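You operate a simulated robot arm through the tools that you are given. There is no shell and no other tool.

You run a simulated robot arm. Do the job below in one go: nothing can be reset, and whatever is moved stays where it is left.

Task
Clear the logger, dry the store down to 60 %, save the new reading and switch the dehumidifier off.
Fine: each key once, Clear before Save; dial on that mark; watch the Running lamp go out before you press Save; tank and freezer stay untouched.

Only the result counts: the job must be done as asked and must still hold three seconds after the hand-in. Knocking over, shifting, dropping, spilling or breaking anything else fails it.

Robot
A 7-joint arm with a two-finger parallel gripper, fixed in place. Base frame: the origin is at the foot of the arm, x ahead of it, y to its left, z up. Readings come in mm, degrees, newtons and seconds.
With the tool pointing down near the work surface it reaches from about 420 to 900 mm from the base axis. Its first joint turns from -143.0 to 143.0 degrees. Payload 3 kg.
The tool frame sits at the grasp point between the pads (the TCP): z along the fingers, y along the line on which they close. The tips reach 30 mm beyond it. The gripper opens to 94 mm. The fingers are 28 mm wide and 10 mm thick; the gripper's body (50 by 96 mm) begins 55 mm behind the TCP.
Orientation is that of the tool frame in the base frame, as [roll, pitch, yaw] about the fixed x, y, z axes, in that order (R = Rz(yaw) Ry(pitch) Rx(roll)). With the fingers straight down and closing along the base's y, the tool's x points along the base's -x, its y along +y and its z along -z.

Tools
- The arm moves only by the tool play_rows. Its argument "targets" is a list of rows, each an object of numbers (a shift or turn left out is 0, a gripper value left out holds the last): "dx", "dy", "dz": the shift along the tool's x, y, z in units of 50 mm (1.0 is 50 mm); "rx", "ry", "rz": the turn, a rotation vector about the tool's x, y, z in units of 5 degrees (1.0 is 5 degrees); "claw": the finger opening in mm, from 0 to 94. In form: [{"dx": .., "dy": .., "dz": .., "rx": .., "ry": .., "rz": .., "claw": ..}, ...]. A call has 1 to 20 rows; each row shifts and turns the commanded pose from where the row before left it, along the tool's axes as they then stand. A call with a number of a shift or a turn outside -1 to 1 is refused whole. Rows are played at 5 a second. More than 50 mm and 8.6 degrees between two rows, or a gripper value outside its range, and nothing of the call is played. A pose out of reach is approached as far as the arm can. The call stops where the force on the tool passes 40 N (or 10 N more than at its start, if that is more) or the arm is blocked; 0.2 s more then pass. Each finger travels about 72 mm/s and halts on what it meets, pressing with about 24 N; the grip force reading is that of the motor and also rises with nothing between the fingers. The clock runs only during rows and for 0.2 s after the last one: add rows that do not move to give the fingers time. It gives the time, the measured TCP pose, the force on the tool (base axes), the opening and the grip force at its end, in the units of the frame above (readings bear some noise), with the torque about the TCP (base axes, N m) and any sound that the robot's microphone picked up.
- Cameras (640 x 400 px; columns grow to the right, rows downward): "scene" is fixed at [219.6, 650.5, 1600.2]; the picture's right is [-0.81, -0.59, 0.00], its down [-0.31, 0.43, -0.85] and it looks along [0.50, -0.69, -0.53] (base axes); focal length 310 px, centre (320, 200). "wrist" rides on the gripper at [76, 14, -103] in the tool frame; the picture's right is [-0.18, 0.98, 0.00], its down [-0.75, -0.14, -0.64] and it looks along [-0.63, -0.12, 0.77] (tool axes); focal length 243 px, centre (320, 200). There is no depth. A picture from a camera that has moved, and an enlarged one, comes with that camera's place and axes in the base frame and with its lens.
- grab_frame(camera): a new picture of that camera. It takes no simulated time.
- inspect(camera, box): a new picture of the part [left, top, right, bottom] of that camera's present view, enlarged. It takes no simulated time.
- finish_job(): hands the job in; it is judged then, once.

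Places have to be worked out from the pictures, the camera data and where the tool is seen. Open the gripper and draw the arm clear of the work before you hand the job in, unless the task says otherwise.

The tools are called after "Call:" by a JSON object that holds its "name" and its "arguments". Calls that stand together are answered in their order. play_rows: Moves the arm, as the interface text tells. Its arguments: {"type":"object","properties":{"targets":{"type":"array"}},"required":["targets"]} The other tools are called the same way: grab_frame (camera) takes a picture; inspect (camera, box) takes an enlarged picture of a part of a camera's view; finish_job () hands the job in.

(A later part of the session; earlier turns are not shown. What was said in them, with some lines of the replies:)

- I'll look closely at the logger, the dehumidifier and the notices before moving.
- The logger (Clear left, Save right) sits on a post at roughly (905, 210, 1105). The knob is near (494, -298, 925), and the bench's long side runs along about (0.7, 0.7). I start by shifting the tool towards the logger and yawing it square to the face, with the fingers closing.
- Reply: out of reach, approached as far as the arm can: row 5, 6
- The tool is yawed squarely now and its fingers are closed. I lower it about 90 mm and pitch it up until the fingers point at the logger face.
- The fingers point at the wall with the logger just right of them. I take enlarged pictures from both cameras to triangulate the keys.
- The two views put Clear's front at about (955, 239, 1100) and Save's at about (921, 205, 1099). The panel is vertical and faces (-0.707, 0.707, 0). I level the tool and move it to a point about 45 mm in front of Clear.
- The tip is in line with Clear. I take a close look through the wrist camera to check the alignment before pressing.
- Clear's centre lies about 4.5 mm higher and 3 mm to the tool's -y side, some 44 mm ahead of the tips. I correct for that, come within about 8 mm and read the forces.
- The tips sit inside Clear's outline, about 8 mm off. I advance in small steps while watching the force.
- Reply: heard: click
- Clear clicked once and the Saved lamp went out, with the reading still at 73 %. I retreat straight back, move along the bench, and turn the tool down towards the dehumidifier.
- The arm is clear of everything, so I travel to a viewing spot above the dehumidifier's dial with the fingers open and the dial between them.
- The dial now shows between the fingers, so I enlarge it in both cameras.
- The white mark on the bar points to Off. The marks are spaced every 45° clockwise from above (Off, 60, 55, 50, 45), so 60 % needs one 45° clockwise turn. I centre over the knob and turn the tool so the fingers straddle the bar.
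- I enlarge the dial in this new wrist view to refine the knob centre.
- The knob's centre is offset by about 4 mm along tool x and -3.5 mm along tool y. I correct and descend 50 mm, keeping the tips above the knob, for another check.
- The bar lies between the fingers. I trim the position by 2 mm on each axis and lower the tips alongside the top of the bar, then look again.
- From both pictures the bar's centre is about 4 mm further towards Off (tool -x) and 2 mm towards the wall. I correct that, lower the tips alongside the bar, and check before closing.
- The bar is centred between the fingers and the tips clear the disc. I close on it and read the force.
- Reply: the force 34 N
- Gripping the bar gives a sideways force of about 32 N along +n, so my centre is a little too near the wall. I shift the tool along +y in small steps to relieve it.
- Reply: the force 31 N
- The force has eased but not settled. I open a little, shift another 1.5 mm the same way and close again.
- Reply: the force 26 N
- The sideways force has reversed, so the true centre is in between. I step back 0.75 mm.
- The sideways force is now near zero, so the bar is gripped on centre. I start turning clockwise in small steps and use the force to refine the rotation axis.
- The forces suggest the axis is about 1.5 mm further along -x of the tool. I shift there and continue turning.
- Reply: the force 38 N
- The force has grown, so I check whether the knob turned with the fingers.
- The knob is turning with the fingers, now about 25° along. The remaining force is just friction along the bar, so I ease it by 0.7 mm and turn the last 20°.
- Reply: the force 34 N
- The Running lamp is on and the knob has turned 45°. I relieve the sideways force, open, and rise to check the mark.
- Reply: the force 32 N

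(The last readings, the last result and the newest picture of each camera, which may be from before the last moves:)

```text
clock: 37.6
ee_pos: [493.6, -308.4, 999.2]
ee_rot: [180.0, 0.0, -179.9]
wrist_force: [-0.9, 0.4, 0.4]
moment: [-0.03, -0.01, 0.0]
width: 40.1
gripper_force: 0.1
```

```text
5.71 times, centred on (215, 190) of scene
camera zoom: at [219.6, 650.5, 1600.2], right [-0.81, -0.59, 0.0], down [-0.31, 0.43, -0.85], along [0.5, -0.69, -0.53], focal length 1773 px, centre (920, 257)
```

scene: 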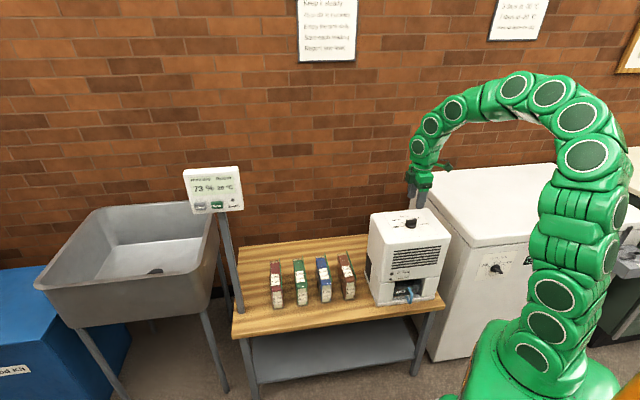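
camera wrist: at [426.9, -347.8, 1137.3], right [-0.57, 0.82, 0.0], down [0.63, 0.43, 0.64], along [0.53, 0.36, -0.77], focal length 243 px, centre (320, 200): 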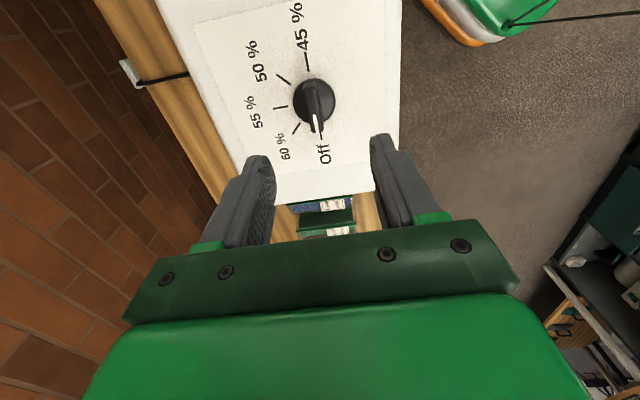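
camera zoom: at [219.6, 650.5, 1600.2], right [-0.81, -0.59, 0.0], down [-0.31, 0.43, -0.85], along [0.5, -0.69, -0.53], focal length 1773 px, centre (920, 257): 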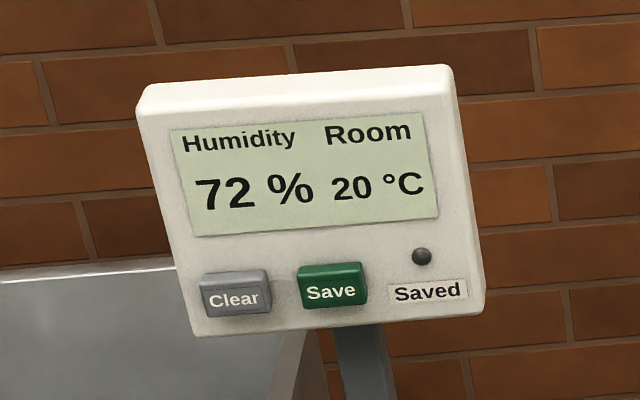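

Humidity has begun to fall (72 %), and the pointer looks right on 60 %. I zoom in to check the angle accurately.

Call:
{"name": "inspect", "arguments": {"camera": "wrist", "box": [290, 85, 350, 165]}}

Call:
{"name": "inspect", "arguments": {"camera": "scene", "box": [396, 212, 424, 230]}}

```text
5.00 times, centred on (320, 125) of wrist
camera zoom: at [417.3, -294.7, 1101.9], right [0.18, 0.98, 0.0], down [0.75, -0.14, 0.64], along [0.63, -0.12, -0.77], focal length 1213 px, centre (320, 575)
```

zoom: 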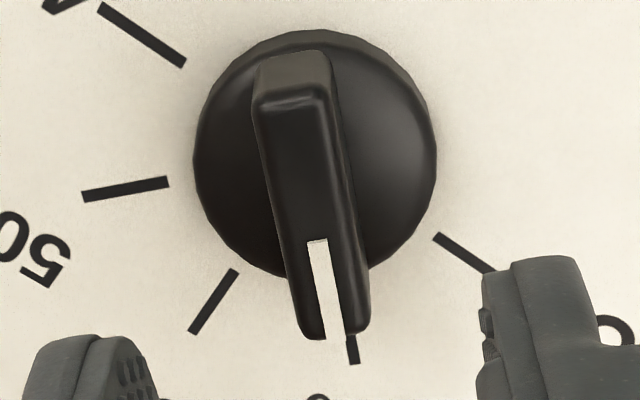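

```text
16.00 times, centred on (410, 221) of scene
camera zoom: at [219.6, 650.5, 1600.2], right [-0.81, -0.59, 0.0], down [-0.31, 0.43, -0.85], along [0.5, -0.69, -0.53], focal length 4965 px, centre (-1120, -136)
```

zoom: 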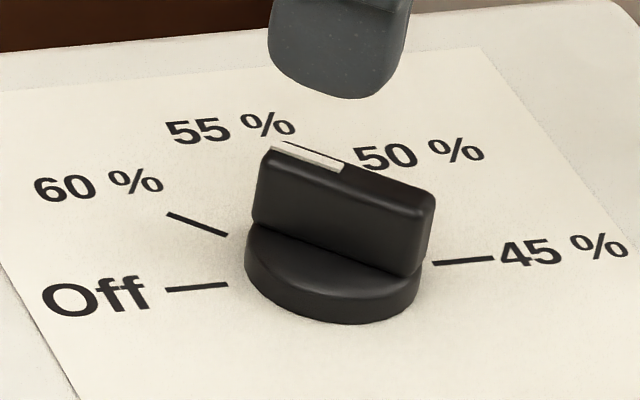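

The pointer is on the 60 % mark within about a degree. While the store dries I go back towards the logger, first rising and travelling along the bench.

Call:
{"name": "play_rows", "arguments": {"targets": [{"dz": -0.9}, {"dz": -0.9}, {"dz": -0.3, "dy": 0.85, "dx": -0.087, "claw": 0}, {"dy": 0.9, "dx": -0.087}, {"dy": 0.9, "dx": -0.087}, {"dy": 0.9, "dx": -0.087}, {"dy": 0.9, "dx": -0.087}, {"dy": 0.9, "dx": -0.087}, {"dy": 0.9, "dx": -0.087}, {"dy": 0.9, "dx": -0.087}, {"dy": 0.9, "dx": -0.087}, {"dy": 0.9, "dx": -0.087}, {}]}}

Call:
{"name": "play_rows", "arguments": {"targets": [{"rz": 1}, {"rz": 1}, {"rz": 1}, {"rz": 1}, {"rz": 1}, {"rz": 1}, {"rz": 1}, {"rz": 1}, {"rz": 1}, {}]}}

Call:
{"name": "play_rows", "arguments": {"targets": [{"ry": -1}, {"ry": -1}, {"ry": -1}, {"ry": -1}, {"ry": -1}, {"ry": -1}, {"ry": -1}, {"ry": -1}, {"ry": -1}, {"ry": -1}, {"ry": -1}, {"ry": -1}, {"ry": -1}, {"ry": -1}, {"ry": -1}, {"ry": -1}, {"ry": -1}, {"ry": -1}, {}]}}

Call:
{"name": "grab_frame", "arguments": {"camera": "scene"}}

```text
clock: 40.4
ee_pos: [537.9, 140.6, 1102.0]
ee_rot: [180.0, 0.0, -179.8]
wrist_force: [0.3, -0.4, 0.0]
moment: [0.0, 0.04, -0.01]
width: 0.1
gripper_force: 23.7
```

```text
clock: 42.6
ee_pos: [537.1, 139.4, 1102.7]
ee_rot: [179.9, 0.0, 135.0]
wrist_force: [0.2, -0.7, 0.8]
moment: [0.03, -0.04, 0.02]
width: 0.2
gripper_force: 23.7
```

```text
clock: 46.6
ee_pos: [535.7, 139.6, 1106.1]
ee_rot: [47.4, 89.6, 2.7]
wrist_force: [-0.3, -0.5, 0.5]
moment: [-0.01, -0.02, -0.01]
width: 0.0
gripper_force: 23.8
```

```text
taken
```

scene: 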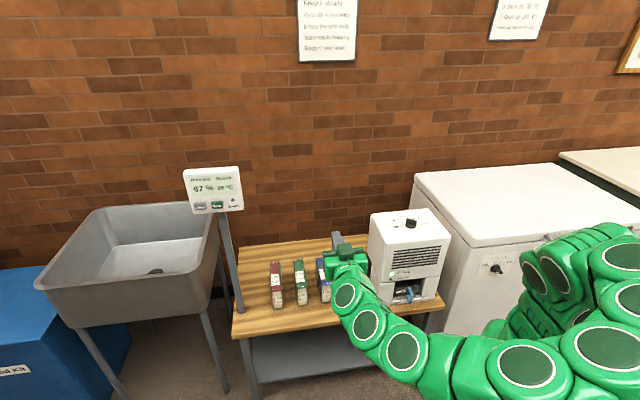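

The reading is 67 % and the Running lamp is still visible. I move in front of Save and stop about 40 mm short.

Call:
{"name": "play_rows", "arguments": {"targets": [{"dy": 0.9}, {"dy": 0.9}, {"dy": 0.9}, {"dy": 0.9}, {"dy": 0.9}, {"dy": 0.9}, {"dy": 0.9}, {"dz": 0.75}, {"dz": 0.75}, {"dz": 0.75}, {"dz": 0.75}, {}]}}

Call:
{"name": "inspect", "arguments": {"camera": "wrist", "box": [220, 80, 380, 180]}}

Call:
{"name": "grab_frame", "arguments": {"camera": "scene"}}

Call:
{"name": "inspect", "arguments": {"camera": "scene", "box": [170, 155, 260, 225]}}

```text
clock: 49.2
ee_pos: [867.4, 257.6, 1104.5]
ee_rot: [0.1, 90.0, -44.8]
wrist_force: [0.1, -0.2, 0.2]
moment: [-0.03, 0.0, -0.05]
width: 0.2
gripper_force: 24.1
```

```text
4.00 times, centred on (300, 130) of wrist
camera zoom: at [803.9, 339.1, 1029.0], right [0.69, 0.7, 0.18], down [-0.55, 0.35, 0.75], along [0.46, -0.63, 0.63], focal length 970 px, centre (400, 480)
```

zoom: 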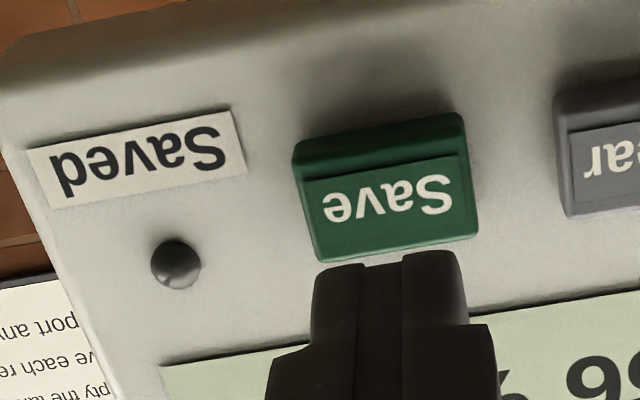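

```text
taken
```

scene: 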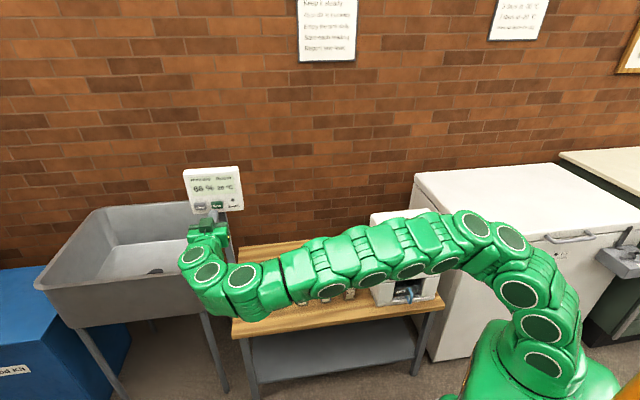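

```text
5.71 times, centred on (215, 190) of scene
camera zoom: at [219.6, 650.5, 1600.2], right [-0.81, -0.59, 0.0], down [-0.31, 0.43, -0.85], along [0.5, -0.69, -0.53], focal length 1773 px, centre (920, 257)
```

zoom: 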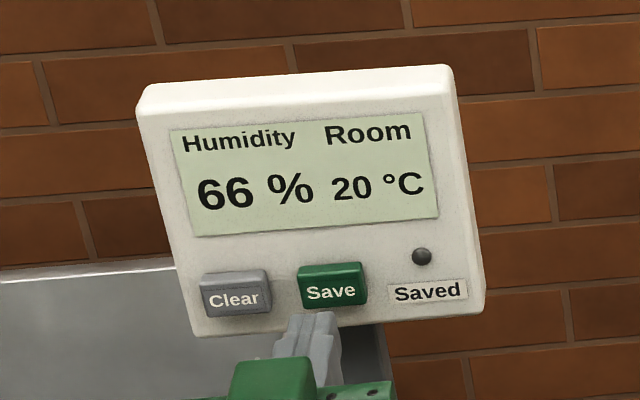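

The tip lines up with Save within about 2 mm, but from here the arm hides the Running lamp from the scene camera. I back off until the lamp shows again and wait there.

Call:
{"name": "play_rows", "arguments": {"targets": [{"dy": -0.04}, {"dz": -0.75}, {"dz": -0.75}, {"dz": -0.75}, {"dz": -0.75}, {"dy": -0.9}, {"dy": -0.9}, {"dy": -0.9}, {"dy": -0.9}, {}]}}

Call:
{"name": "grab_frame", "arguments": {"camera": "scene"}}

```text
clock: 51.4
ee_pos: [630.6, 233.9, 1103.7]
ee_rot: [94.5, 89.8, 49.5]
wrist_force: [-0.2, 0.3, -0.1]
moment: [0.01, 0.01, -0.03]
width: 0.0
gripper_force: 23.7
```

```text
taken
```

scene: 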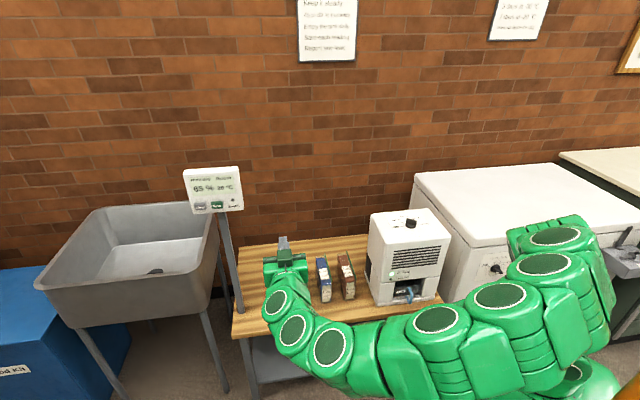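

The lamp and the display are both visible from here, and the reading is 65 %. I wait here with rows that do not move.

Call:
{"name": "play_rows", "arguments": {"targets": [{}, {}, {}, {}, {}, {}, {}, {}, {}, {}, {}, {}, {}, {}, {}, {}, {}, {}, {}, {}]}}

Call:
{"name": "play_rows", "arguments": {"targets": [{}, {}, {}, {}, {}, {}, {}, {}, {}, {}, {}, {}, {}, {}, {}, {}, {}, {}, {}]}}

Call:
{"name": "inspect", "arguments": {"camera": "scene", "box": [360, 240, 460, 310]}}

Call:
{"name": "inspect", "arguments": {"camera": "scene", "box": [170, 155, 260, 225]}}

```text
clock: 55.6
ee_pos: [631.6, 233.5, 1104.0]
ee_rot: [-104.2, 90.0, -149.0]
wrist_force: [0.0, -0.6, 0.6]
moment: [-0.02, 0.03, 0.0]
width: 0.0
gripper_force: 23.8
```

```text
clock: 59.6
ee_pos: [630.9, 233.2, 1103.3]
ee_rot: [85.3, 90.0, 40.4]
wrist_force: [-0.4, 0.3, 0.6]
moment: [-0.03, 0.01, 0.03]
width: 0.1
gripper_force: 23.8
```

```text
5.71 times, centred on (410, 275) of scene
camera zoom: at [219.6, 650.5, 1600.2], right [-0.81, -0.59, 0.0], down [-0.31, 0.43, -0.85], along [0.5, -0.69, -0.53], focal length 1773 px, centre (-194, -229)
```

zoom: 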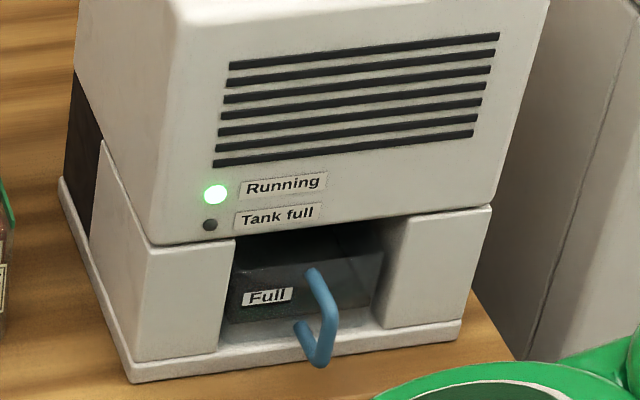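

```text
5.71 times, centred on (215, 190) of scene
camera zoom: at [219.6, 650.5, 1600.2], right [-0.81, -0.59, 0.0], down [-0.31, 0.43, -0.85], along [0.5, -0.69, -0.53], focal length 1773 px, centre (920, 257)
```

zoom: 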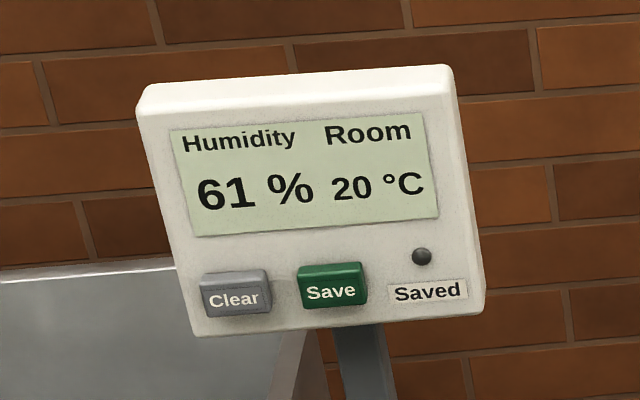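

It reads 61 % with the lamp still on, so I wait a little longer.

Call:
{"name": "play_rows", "arguments": {"targets": [{}, {}, {}, {}, {}, {}, {}, {}, {}, {}, {}]}}

Call:
{"name": "inspect", "arguments": {"camera": "scene", "box": [360, 240, 460, 310]}}

Call:
{"name": "inspect", "arguments": {"camera": "scene", "box": [170, 155, 260, 225]}}

```text
clock: 62.0
ee_pos: [630.6, 233.3, 1103.8]
ee_rot: [-109.0, 89.9, -154.1]
wrist_force: [-0.9, 0.1, -0.5]
moment: [-0.04, 0.01, 0.01]
width: 0.0
gripper_force: 24.4
```

```text
5.71 times, centred on (410, 275) of scene
camera zoom: at [219.6, 650.5, 1600.2], right [-0.81, -0.59, 0.0], down [-0.31, 0.43, -0.85], along [0.5, -0.69, -0.53], focal length 1773 px, centre (-194, -229)
```

zoom: 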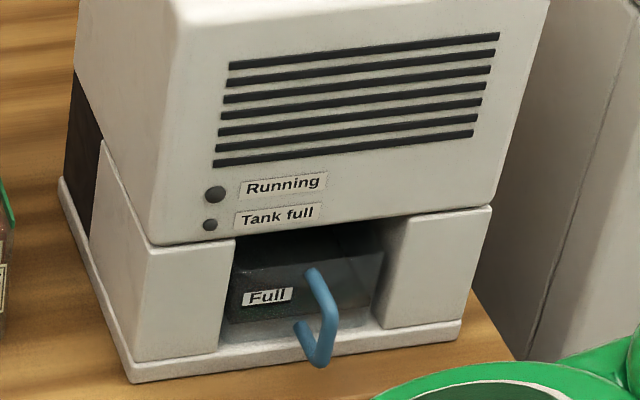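

```text
5.71 times, centred on (215, 190) of scene
camera zoom: at [219.6, 650.5, 1600.2], right [-0.81, -0.59, 0.0], down [-0.31, 0.43, -0.85], along [0.5, -0.69, -0.53], focal length 1773 px, centre (920, 257)
```

zoom: 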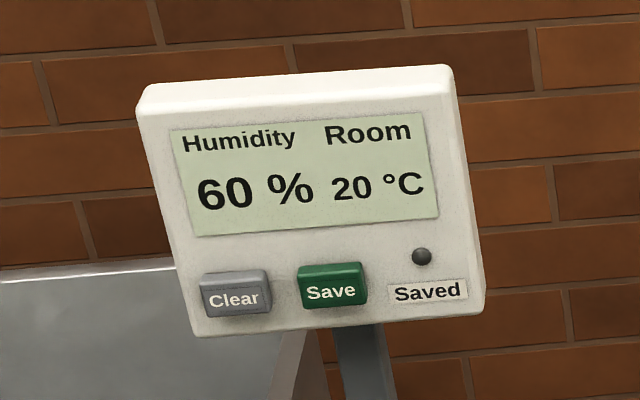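

The Running lamp is out at 60 %. I return to Save and stop just short of contact.

Call:
{"name": "play_rows", "arguments": {"targets": [{"dy": 0.9}, {"dy": 0.9}, {"dy": 0.9}, {"dy": 0.9}, {"dz": 0.75}, {"dz": 0.75}, {"dz": 0.75}, {"dz": 0.75}, {"dz": 0.3}, {"dz": 0.3}, {}]}}

Call:
{"name": "inspect", "arguments": {"camera": "wrist", "box": [220, 80, 380, 180]}}

Call:
{"name": "inspect", "arguments": {"camera": "scene", "box": [170, 155, 260, 225]}}

```text
clock: 64.4
ee_pos: [883.9, 235.5, 1102.8]
ee_rot: [-149.3, 90.0, 165.6]
wrist_force: [0.3, 0.1, 0.2]
moment: [0.01, -0.05, 0.0]
width: 0.0
gripper_force: 24.0
```

```text
4.00 times, centred on (300, 130) of wrist
camera zoom: at [820.6, 317.4, 1026.5], right [0.69, 0.7, 0.18], down [-0.55, 0.35, 0.75], along [0.46, -0.63, 0.63], focal length 970 px, centre (400, 480)
```

zoom: 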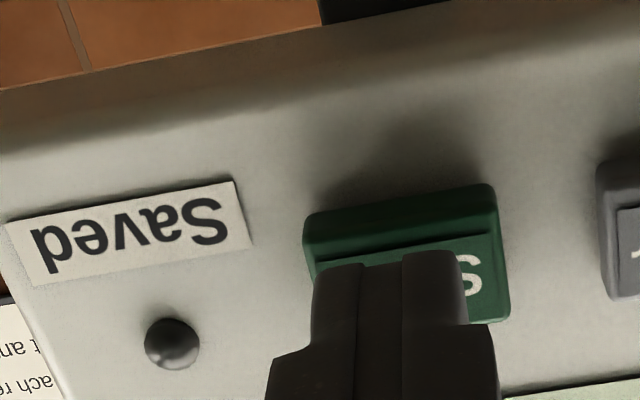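

```text
5.71 times, centred on (215, 190) of scene
camera zoom: at [219.6, 650.5, 1600.2], right [-0.81, -0.59, 0.0], down [-0.31, 0.43, -0.85], along [0.5, -0.69, -0.53], focal length 1773 px, centre (920, 257)
```

zoom: 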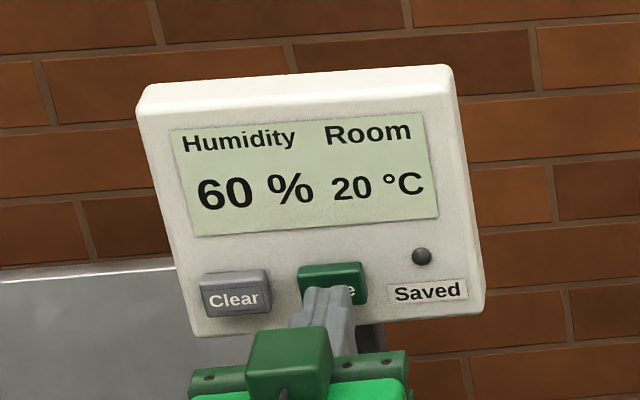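

The display still reads 60 % and the tip is over Save but about 3 mm to one side. I centre it and press in small steps.

Call:
{"name": "play_rows", "arguments": {"targets": [{"dy": 0.05}, {"dz": 0.1}, {"dz": 0.04}, {"dz": 0.04}, {"dz": 0.04}, {"dz": 0.03}]}}

Call:
{"name": "inspect", "arguments": {"camera": "scene", "box": [170, 155, 260, 225]}}

```text
clock: 65.8
ee_pos: [895.8, 226.2, 1103.5]
ee_rot: [104.9, 90.0, 60.2]
wrist_force: [-0.6, 2.3, -0.2]
moment: [-0.01, 0.02, -0.02]
width: 0.0
gripper_force: 24.3
heard: click
```

```text
5.71 times, centred on (215, 190) of scene
camera zoom: at [219.6, 650.5, 1600.2], right [-0.81, -0.59, 0.0], down [-0.31, 0.43, -0.85], along [0.5, -0.69, -0.53], focal length 1773 px, centre (920, 257)
```

zoom: 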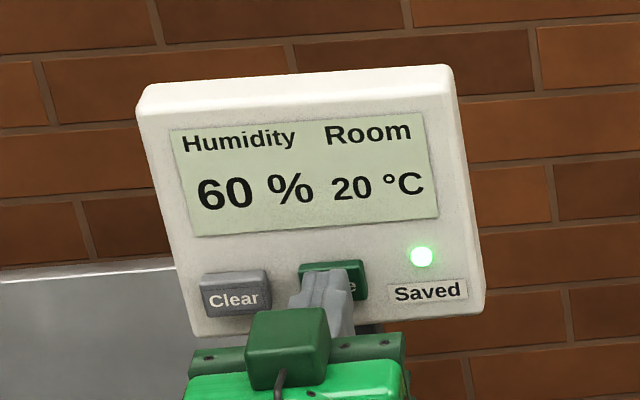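

Save clicked once and the Saved lamp is lit at 60 %. I retreat straight back and return to the dial by the same route.

Call:
{"name": "play_rows", "arguments": {"targets": [{"dz": -0.3}, {"dz": -0.9}, {"dz": -0.9}, {"dz": -0.9}, {"dz": -0.88}, {"dy": -0.9}, {"dy": -0.9}, {"dy": -0.9}, {"dy": -0.9}, {"dy": -0.9}, {"dy": -0.9}, {"dy": -0.9}, {}]}}

Call:
{"name": "play_rows", "arguments": {"targets": [{"ry": 1}, {"ry": 1}, {"ry": 1}, {"ry": 1}, {"ry": 1}, {"ry": 1}, {"ry": 1}, {"ry": 1}, {"ry": 1}, {"ry": 1}, {"ry": 1}, {"ry": 1}, {"ry": 1}, {"ry": 1}, {"ry": 1}, {"ry": 1}, {"ry": 1}, {"ry": 1}, {}]}}

Call:
{"name": "play_rows", "arguments": {"targets": [{"rz": -1}, {"rz": -1}, {"rz": -1}, {"rz": -1}, {"rz": -1}, {"rz": -1}, {"rz": -1}, {"rz": -1}, {"rz": -1}, {}]}}

Call:
{"name": "inspect", "arguments": {"camera": "scene", "box": [170, 155, 260, 225]}}

```text
clock: 68.6
ee_pos: [535.7, 143.5, 1101.7]
ee_rot: [-37.6, 89.9, -82.7]
wrist_force: [0.0, 0.4, 0.5]
moment: [-0.02, -0.01, 0.01]
width: 0.0
gripper_force: 24.1
```

```text
clock: 72.6
ee_pos: [535.8, 141.4, 1103.5]
ee_rot: [180.0, 0.0, 135.0]
wrist_force: [-0.3, 0.8, 0.1]
moment: [-0.01, 0.01, 0.01]
width: 0.0
gripper_force: 23.7
```

```text
clock: 74.8
ee_pos: [535.5, 139.2, 1102.6]
ee_rot: [-180.0, 0.1, -179.9]
wrist_force: [-0.8, 0.3, -0.4]
moment: [0.0, -0.01, 0.0]
width: 0.2
gripper_force: 23.6
```

```text
5.71 times, centred on (215, 190) of scene
camera zoom: at [219.6, 650.5, 1600.2], right [-0.81, -0.59, 0.0], down [-0.31, 0.43, -0.85], along [0.5, -0.69, -0.53], focal length 1773 px, centre (920, 257)
```

zoom: 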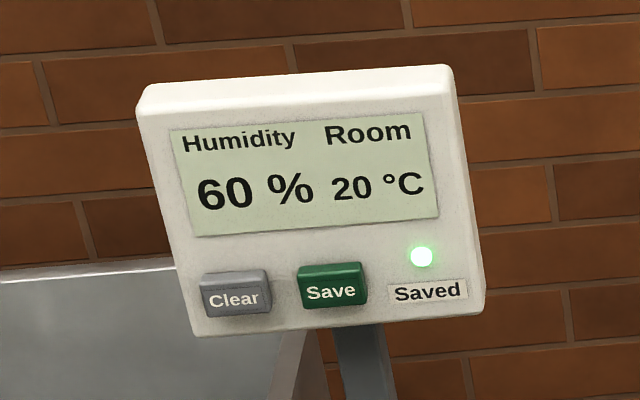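

The save holds. I travel back over the dial and lower to 50 mm above grip height with the fingers partly open.

Call:
{"name": "play_rows", "arguments": {"targets": [{"dy": -0.896, "dx": 0.082}, {"dy": -0.896, "dx": 0.082}, {"dy": -0.896, "dx": 0.082}, {"dy": -0.896, "dx": 0.082}, {"dy": -0.896, "dx": 0.082}, {"dy": -0.896, "dx": 0.082}, {"dy": -0.896, "dx": 0.082}, {"dy": -0.896, "dx": 0.082}, {"dy": -0.896, "dx": 0.082}, {"dy": -0.896, "dx": 0.082, "claw": 40}, {"dz": 0.7}, {"dz": 0.7}, {"dz": 0.66}, {}]}}

Call:
{"name": "inspect", "arguments": {"camera": "wrist", "box": [240, 75, 400, 195]}}

Call:
{"name": "inspect", "arguments": {"camera": "scene", "box": [390, 205, 430, 235]}}

```text
clock: 77.8
ee_pos: [495.8, -305.9, 1001.2]
ee_rot: [179.9, 0.0, -179.9]
wrist_force: [0.4, 0.4, 0.0]
moment: [-0.02, 0.03, -0.01]
width: 39.9
gripper_force: 0.0
```

```text
3.33 times, centred on (320, 135) of wrist
camera zoom: at [419.6, -292.2, 1105.0], right [0.18, 0.98, 0.0], down [0.75, -0.14, 0.64], along [0.63, -0.12, -0.77], focal length 809 px, centre (320, 417)
```

zoom: 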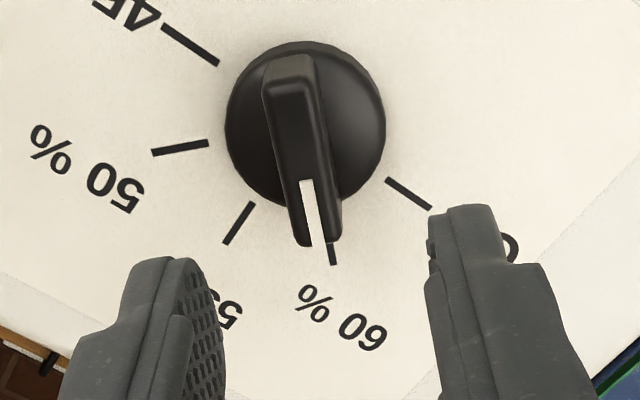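

```text
13.33 times, centred on (410, 220) of scene
camera zoom: at [219.6, 650.5, 1600.2], right [-0.81, -0.59, 0.0], down [-0.31, 0.43, -0.85], along [0.5, -0.69, -0.53], focal length 4138 px, centre (-880, -67)
```

zoom: 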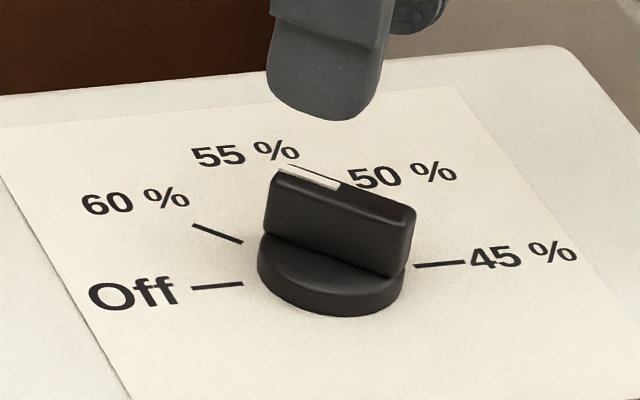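

Compared with the earlier view the tool is about 2.5 mm off in x and y. I correct to the axis found before, near (493.3, -308.8), then descend and close on the bar.

Call:
{"name": "play_rows", "arguments": {"targets": [{"dx": 0.048, "dy": -0.056}, {"dz": 0.5}, {"dz": 0.5}, {"dz": 0.04}, {}]}}

Call:
{"name": "play_rows", "arguments": {"targets": [{"claw": 0}, {}, {}]}}

```text
clock: 79.0
ee_pos: [491.2, -311.1, 946.1]
ee_rot: [179.9, 0.0, -179.9]
wrist_force: [-0.6, 0.1, -0.3]
moment: [0.01, 0.02, 0.0]
width: 39.9
gripper_force: 0.1
```

```text
clock: 79.8
ee_pos: [491.7, -308.8, 945.7]
ee_rot: [179.7, -0.1, -180.0]
wrist_force: [2.7, 3.8, 1.0]
moment: [-0.13, -0.62, 0.02]
width: 12.0
gripper_force: 45.4
stopped in row 3: the force on the tool passed its limit at 41 N (the readings are from after the stop); the commanded pose is now the measured one
```

The stop re-centred the command on the bar, and the residual forces are only a few newtons. I turn counter-clockwise towards Off in short bursts, letting the tool orbit the estimated axis slightly.

Call:
{"name": "play_rows", "arguments": {"targets": [{"rz": -1, "dy": -0.0028}, {"rz": -1, "dy": -0.0028}, {"rz": -1, "dy": -0.0028}, {}]}}

```text
clock: 80.8
ee_pos: [491.8, -309.1, 948.2]
ee_rot: [179.8, 0.0, -164.9]
wrist_force: [-0.4, 23.5, 26.0]
moment: [0.47, -0.1, 0.01]
width: 11.6
gripper_force: 45.3
```

There is some side and upward force, so I ease it and continue.

Call:
{"name": "play_rows", "arguments": {"targets": [{"dy": 0.013, "dz": -0.012}, {}]}}

Call:
{"name": "play_rows", "arguments": {"targets": [{"rz": -1, "dy": 0.001}, {"rz": -1, "dy": 0.001}, {"rz": -1, "dy": 0.001}, {}]}}

```text
clock: 81.4
ee_pos: [492.7, -309.9, 946.6]
ee_rot: [179.7, 0.0, -164.9]
wrist_force: [22.1, 12.1, 3.6]
moment: [0.04, -0.52, 0.02]
width: 11.9
gripper_force: 44.8
```

```text
clock: 82.4
ee_pos: [492.3, -310.4, 946.9]
ee_rot: [179.9, 0.0, -149.9]
wrist_force: [28.3, -2.4, -6.4]
moment: [0.27, -1.39, -0.02]
width: 11.8
gripper_force: 45.3
```

I relax the forces slightly and turn the last 15° to Off.

Call:
{"name": "play_rows", "arguments": {"targets": [{"dy": -0.008, "dx": -0.01}, {}]}}

Call:
{"name": "play_rows", "arguments": {"targets": [{"rz": -1}, {"rz": -1}, {"rz": -1}, {}]}}

Call:
{"name": "inspect", "arguments": {"camera": "scene", "box": [396, 212, 424, 230]}}

Call:
{"name": "inspect", "arguments": {"camera": "wrist", "box": [240, 95, 400, 215]}}

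```text
clock: 83.0
ee_pos: [492.0, -308.3, 946.3]
ee_rot: [179.7, 0.0, -150.0]
wrist_force: [6.7, -1.2, 7.2]
moment: [0.09, -0.78, -0.02]
width: 11.8
gripper_force: 44.9
```

```text
clock: 84.1
ee_pos: [492.3, -309.7, 947.5]
ee_rot: [179.7, 0.0, -134.7]
wrist_force: [8.9, -8.0, -11.5]
moment: [-0.25, -0.49, -0.11]
width: 11.8
gripper_force: 45.4
stopped in row 4: the force on the tool passed its limit at 40 N (the readings are from after the stop); the commanded pose is now the measured one
```

```text
16.00 times, centred on (410, 221) of scene
camera zoom: at [219.6, 650.5, 1600.2], right [-0.81, -0.59, 0.0], down [-0.31, 0.43, -0.85], along [0.5, -0.69, -0.53], focal length 4965 px, centre (-1120, -136)
```

zoom: 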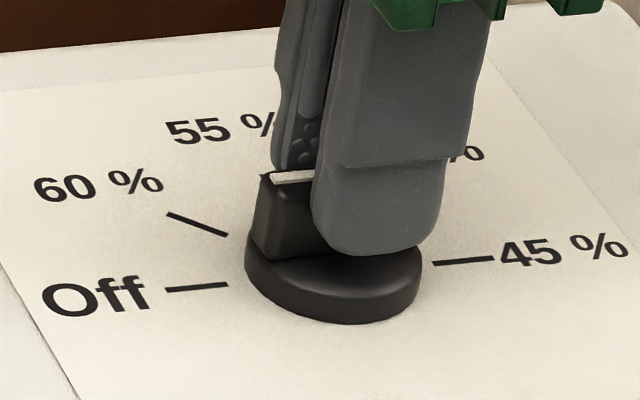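

```text
3.33 times, centred on (320, 155) of wrist
camera zoom: at [427.7, -354.8, 1050.4], right [-0.57, 0.82, 0.0], down [0.63, 0.43, 0.64], along [0.53, 0.37, -0.77], focal length 809 px, centre (320, 350)
```

zoom: 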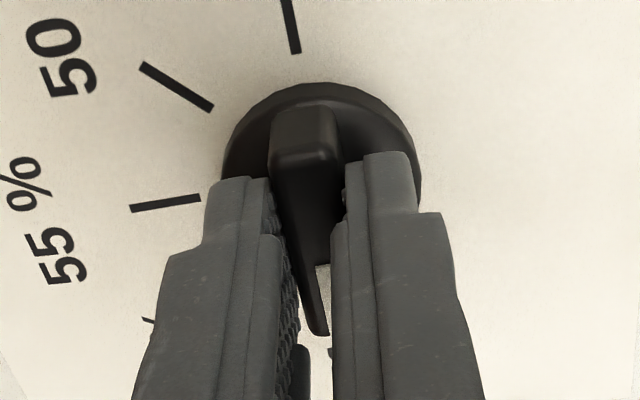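

The tool is back at the angle where the knob pointed to Off and the forces are low. I open, rise straight up and check the pointer and lamps.

Call:
{"name": "play_rows", "arguments": {"targets": [{"claw": 40}, {}, {"dz": -0.5}, {"dz": -0.5}, {}]}}

Call:
{"name": "inspect", "arguments": {"camera": "scene", "box": [396, 212, 424, 230]}}

Call:
{"name": "inspect", "arguments": {"camera": "wrist", "box": [240, 75, 400, 195]}}

Call:
{"name": "inspect", "arguments": {"camera": "scene", "box": [360, 240, 460, 310]}}

```text
clock: 85.3
ee_pos: [491.9, -310.1, 997.9]
ee_rot: [179.8, 0.1, -134.9]
wrist_force: [-0.3, -0.1, 0.1]
moment: [0.0, 0.0, -0.02]
width: 40.0
gripper_force: 0.0
```

```text
16.00 times, centred on (410, 221) of scene
camera zoom: at [219.6, 650.5, 1600.2], right [-0.81, -0.59, 0.0], down [-0.31, 0.43, -0.85], along [0.5, -0.69, -0.53], focal length 4965 px, centre (-1120, -136)
```

zoom: 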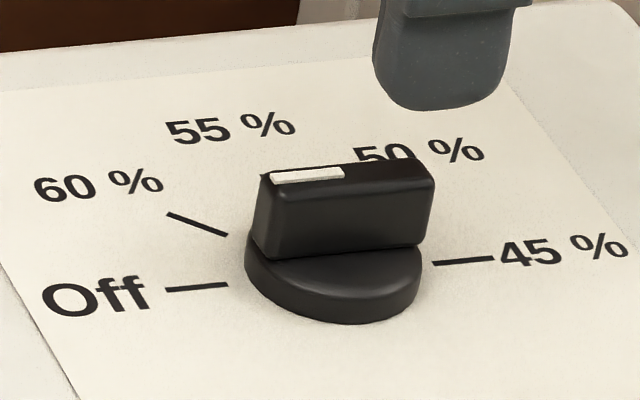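

```text
3.33 times, centred on (320, 135) of wrist
camera zoom: at [427.4, -355.0, 1100.6], right [-0.57, 0.82, 0.0], down [0.63, 0.43, 0.64], along [0.53, 0.37, -0.77], focal length 809 px, centre (320, 417)
```

zoom: 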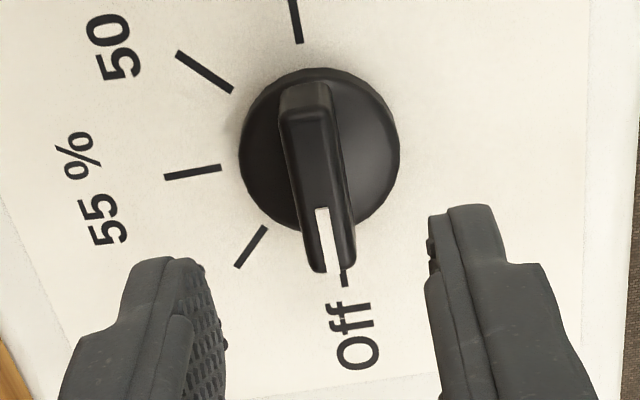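

```text
5.71 times, centred on (410, 275) of scene
camera zoom: at [219.6, 650.5, 1600.2], right [-0.81, -0.59, 0.0], down [-0.31, 0.43, -0.85], along [0.5, -0.69, -0.53], focal length 1773 px, centre (-194, -229)
```

zoom: 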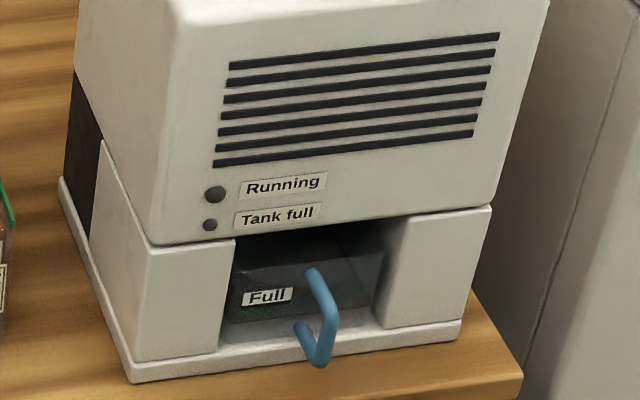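

The pointer lies along the Off tick and both lamps are dark. I raise the arm well clear with the gripper open, then take a last look.

Call:
{"name": "play_rows", "arguments": {"targets": [{"dz": -0.9, "claw": 94}, {"dz": -0.9}, {"dz": -0.9}, {"dz": -0.9}, {"dx": 0, "dy": 0.9}, {"dy": 0.9}, {"dy": 0.9}, {"dy": 0.9}, {}]}}

Call:
{"name": "grab_frame", "arguments": {"camera": "scene"}}

Call:
{"name": "inspect", "arguments": {"camera": "scene", "box": [170, 155, 260, 225]}}

Call:
{"name": "inspect", "arguments": {"camera": "scene", "box": [355, 200, 465, 315]}}

```text
clock: 87.3
ee_pos: [365.8, -180.5, 1175.8]
ee_rot: [179.8, -0.1, -134.9]
wrist_force: [-0.3, -0.3, -0.1]
moment: [-0.01, 0.01, 0.03]
width: 94.0
gripper_force: 0.1
```

```text
taken
```

scene: 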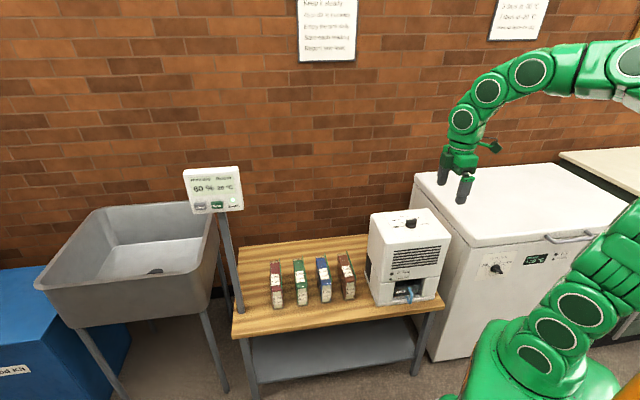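

```text
5.71 times, centred on (215, 190) of scene
camera zoom: at [219.6, 650.5, 1600.2], right [-0.81, -0.59, 0.0], down [-0.31, 0.43, -0.85], along [0.5, -0.69, -0.53], focal length 1773 px, centre (920, 257)
```

zoom: 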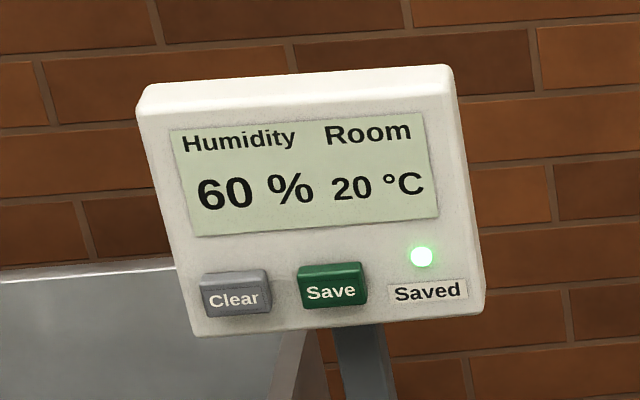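

```text
3.48 times, centred on (410, 258) of scene
camera zoom: at [219.6, 650.5, 1600.2], right [-0.81, -0.59, 0.0], down [-0.31, 0.43, -0.85], along [0.5, -0.69, -0.53], focal length 1079 px, centre (7, 0)
```

zoom: 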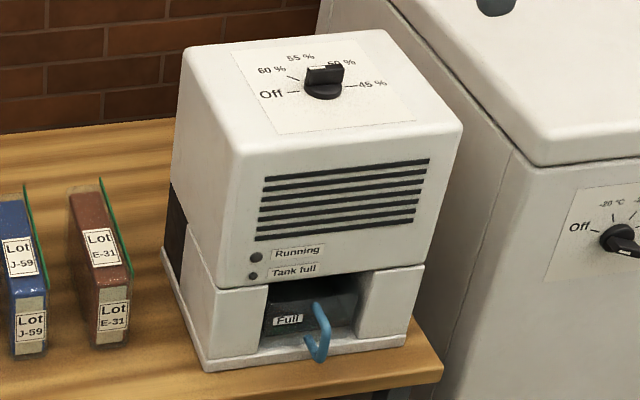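

The logger reads 60 % with Saved lit, the dial is at Off and both lamps are dark. The tank, freezer and books look untouched, and the arm is clear with the gripper open, so I hand in.

Call:
{"name": "finish_job", "arguments": {}}

```text
The job is handed in.
```

The job is done and handed in. The logger was cleared, the store dried to 60 %, the new reading saved, and the dehumidifier switched off.

- **Keys:** Clear and Save each clicked once, Clear first. The Saved lamp went out after Clear and came back on after Save.
- **Drying:** I set the dial on the 60 % mark and the reading fell from 73 % to 60 %. I saw the Running lamp go out before pressing Save.
- **Final state:** The logger reads 60 % with Saved lit. The dial is on Off, and the Running and Tank full lamps are dark.
- **Surroundings:** I did not touch the tank or the freezer, and the last pictures show nothing moved. The arm is clear with the gripper open.

While I was gripping and turning the dial, the 40 N limit stopped the arm twice. The dehumidifier shows no shift, and the pointer lined up with 60 % and then with Off.
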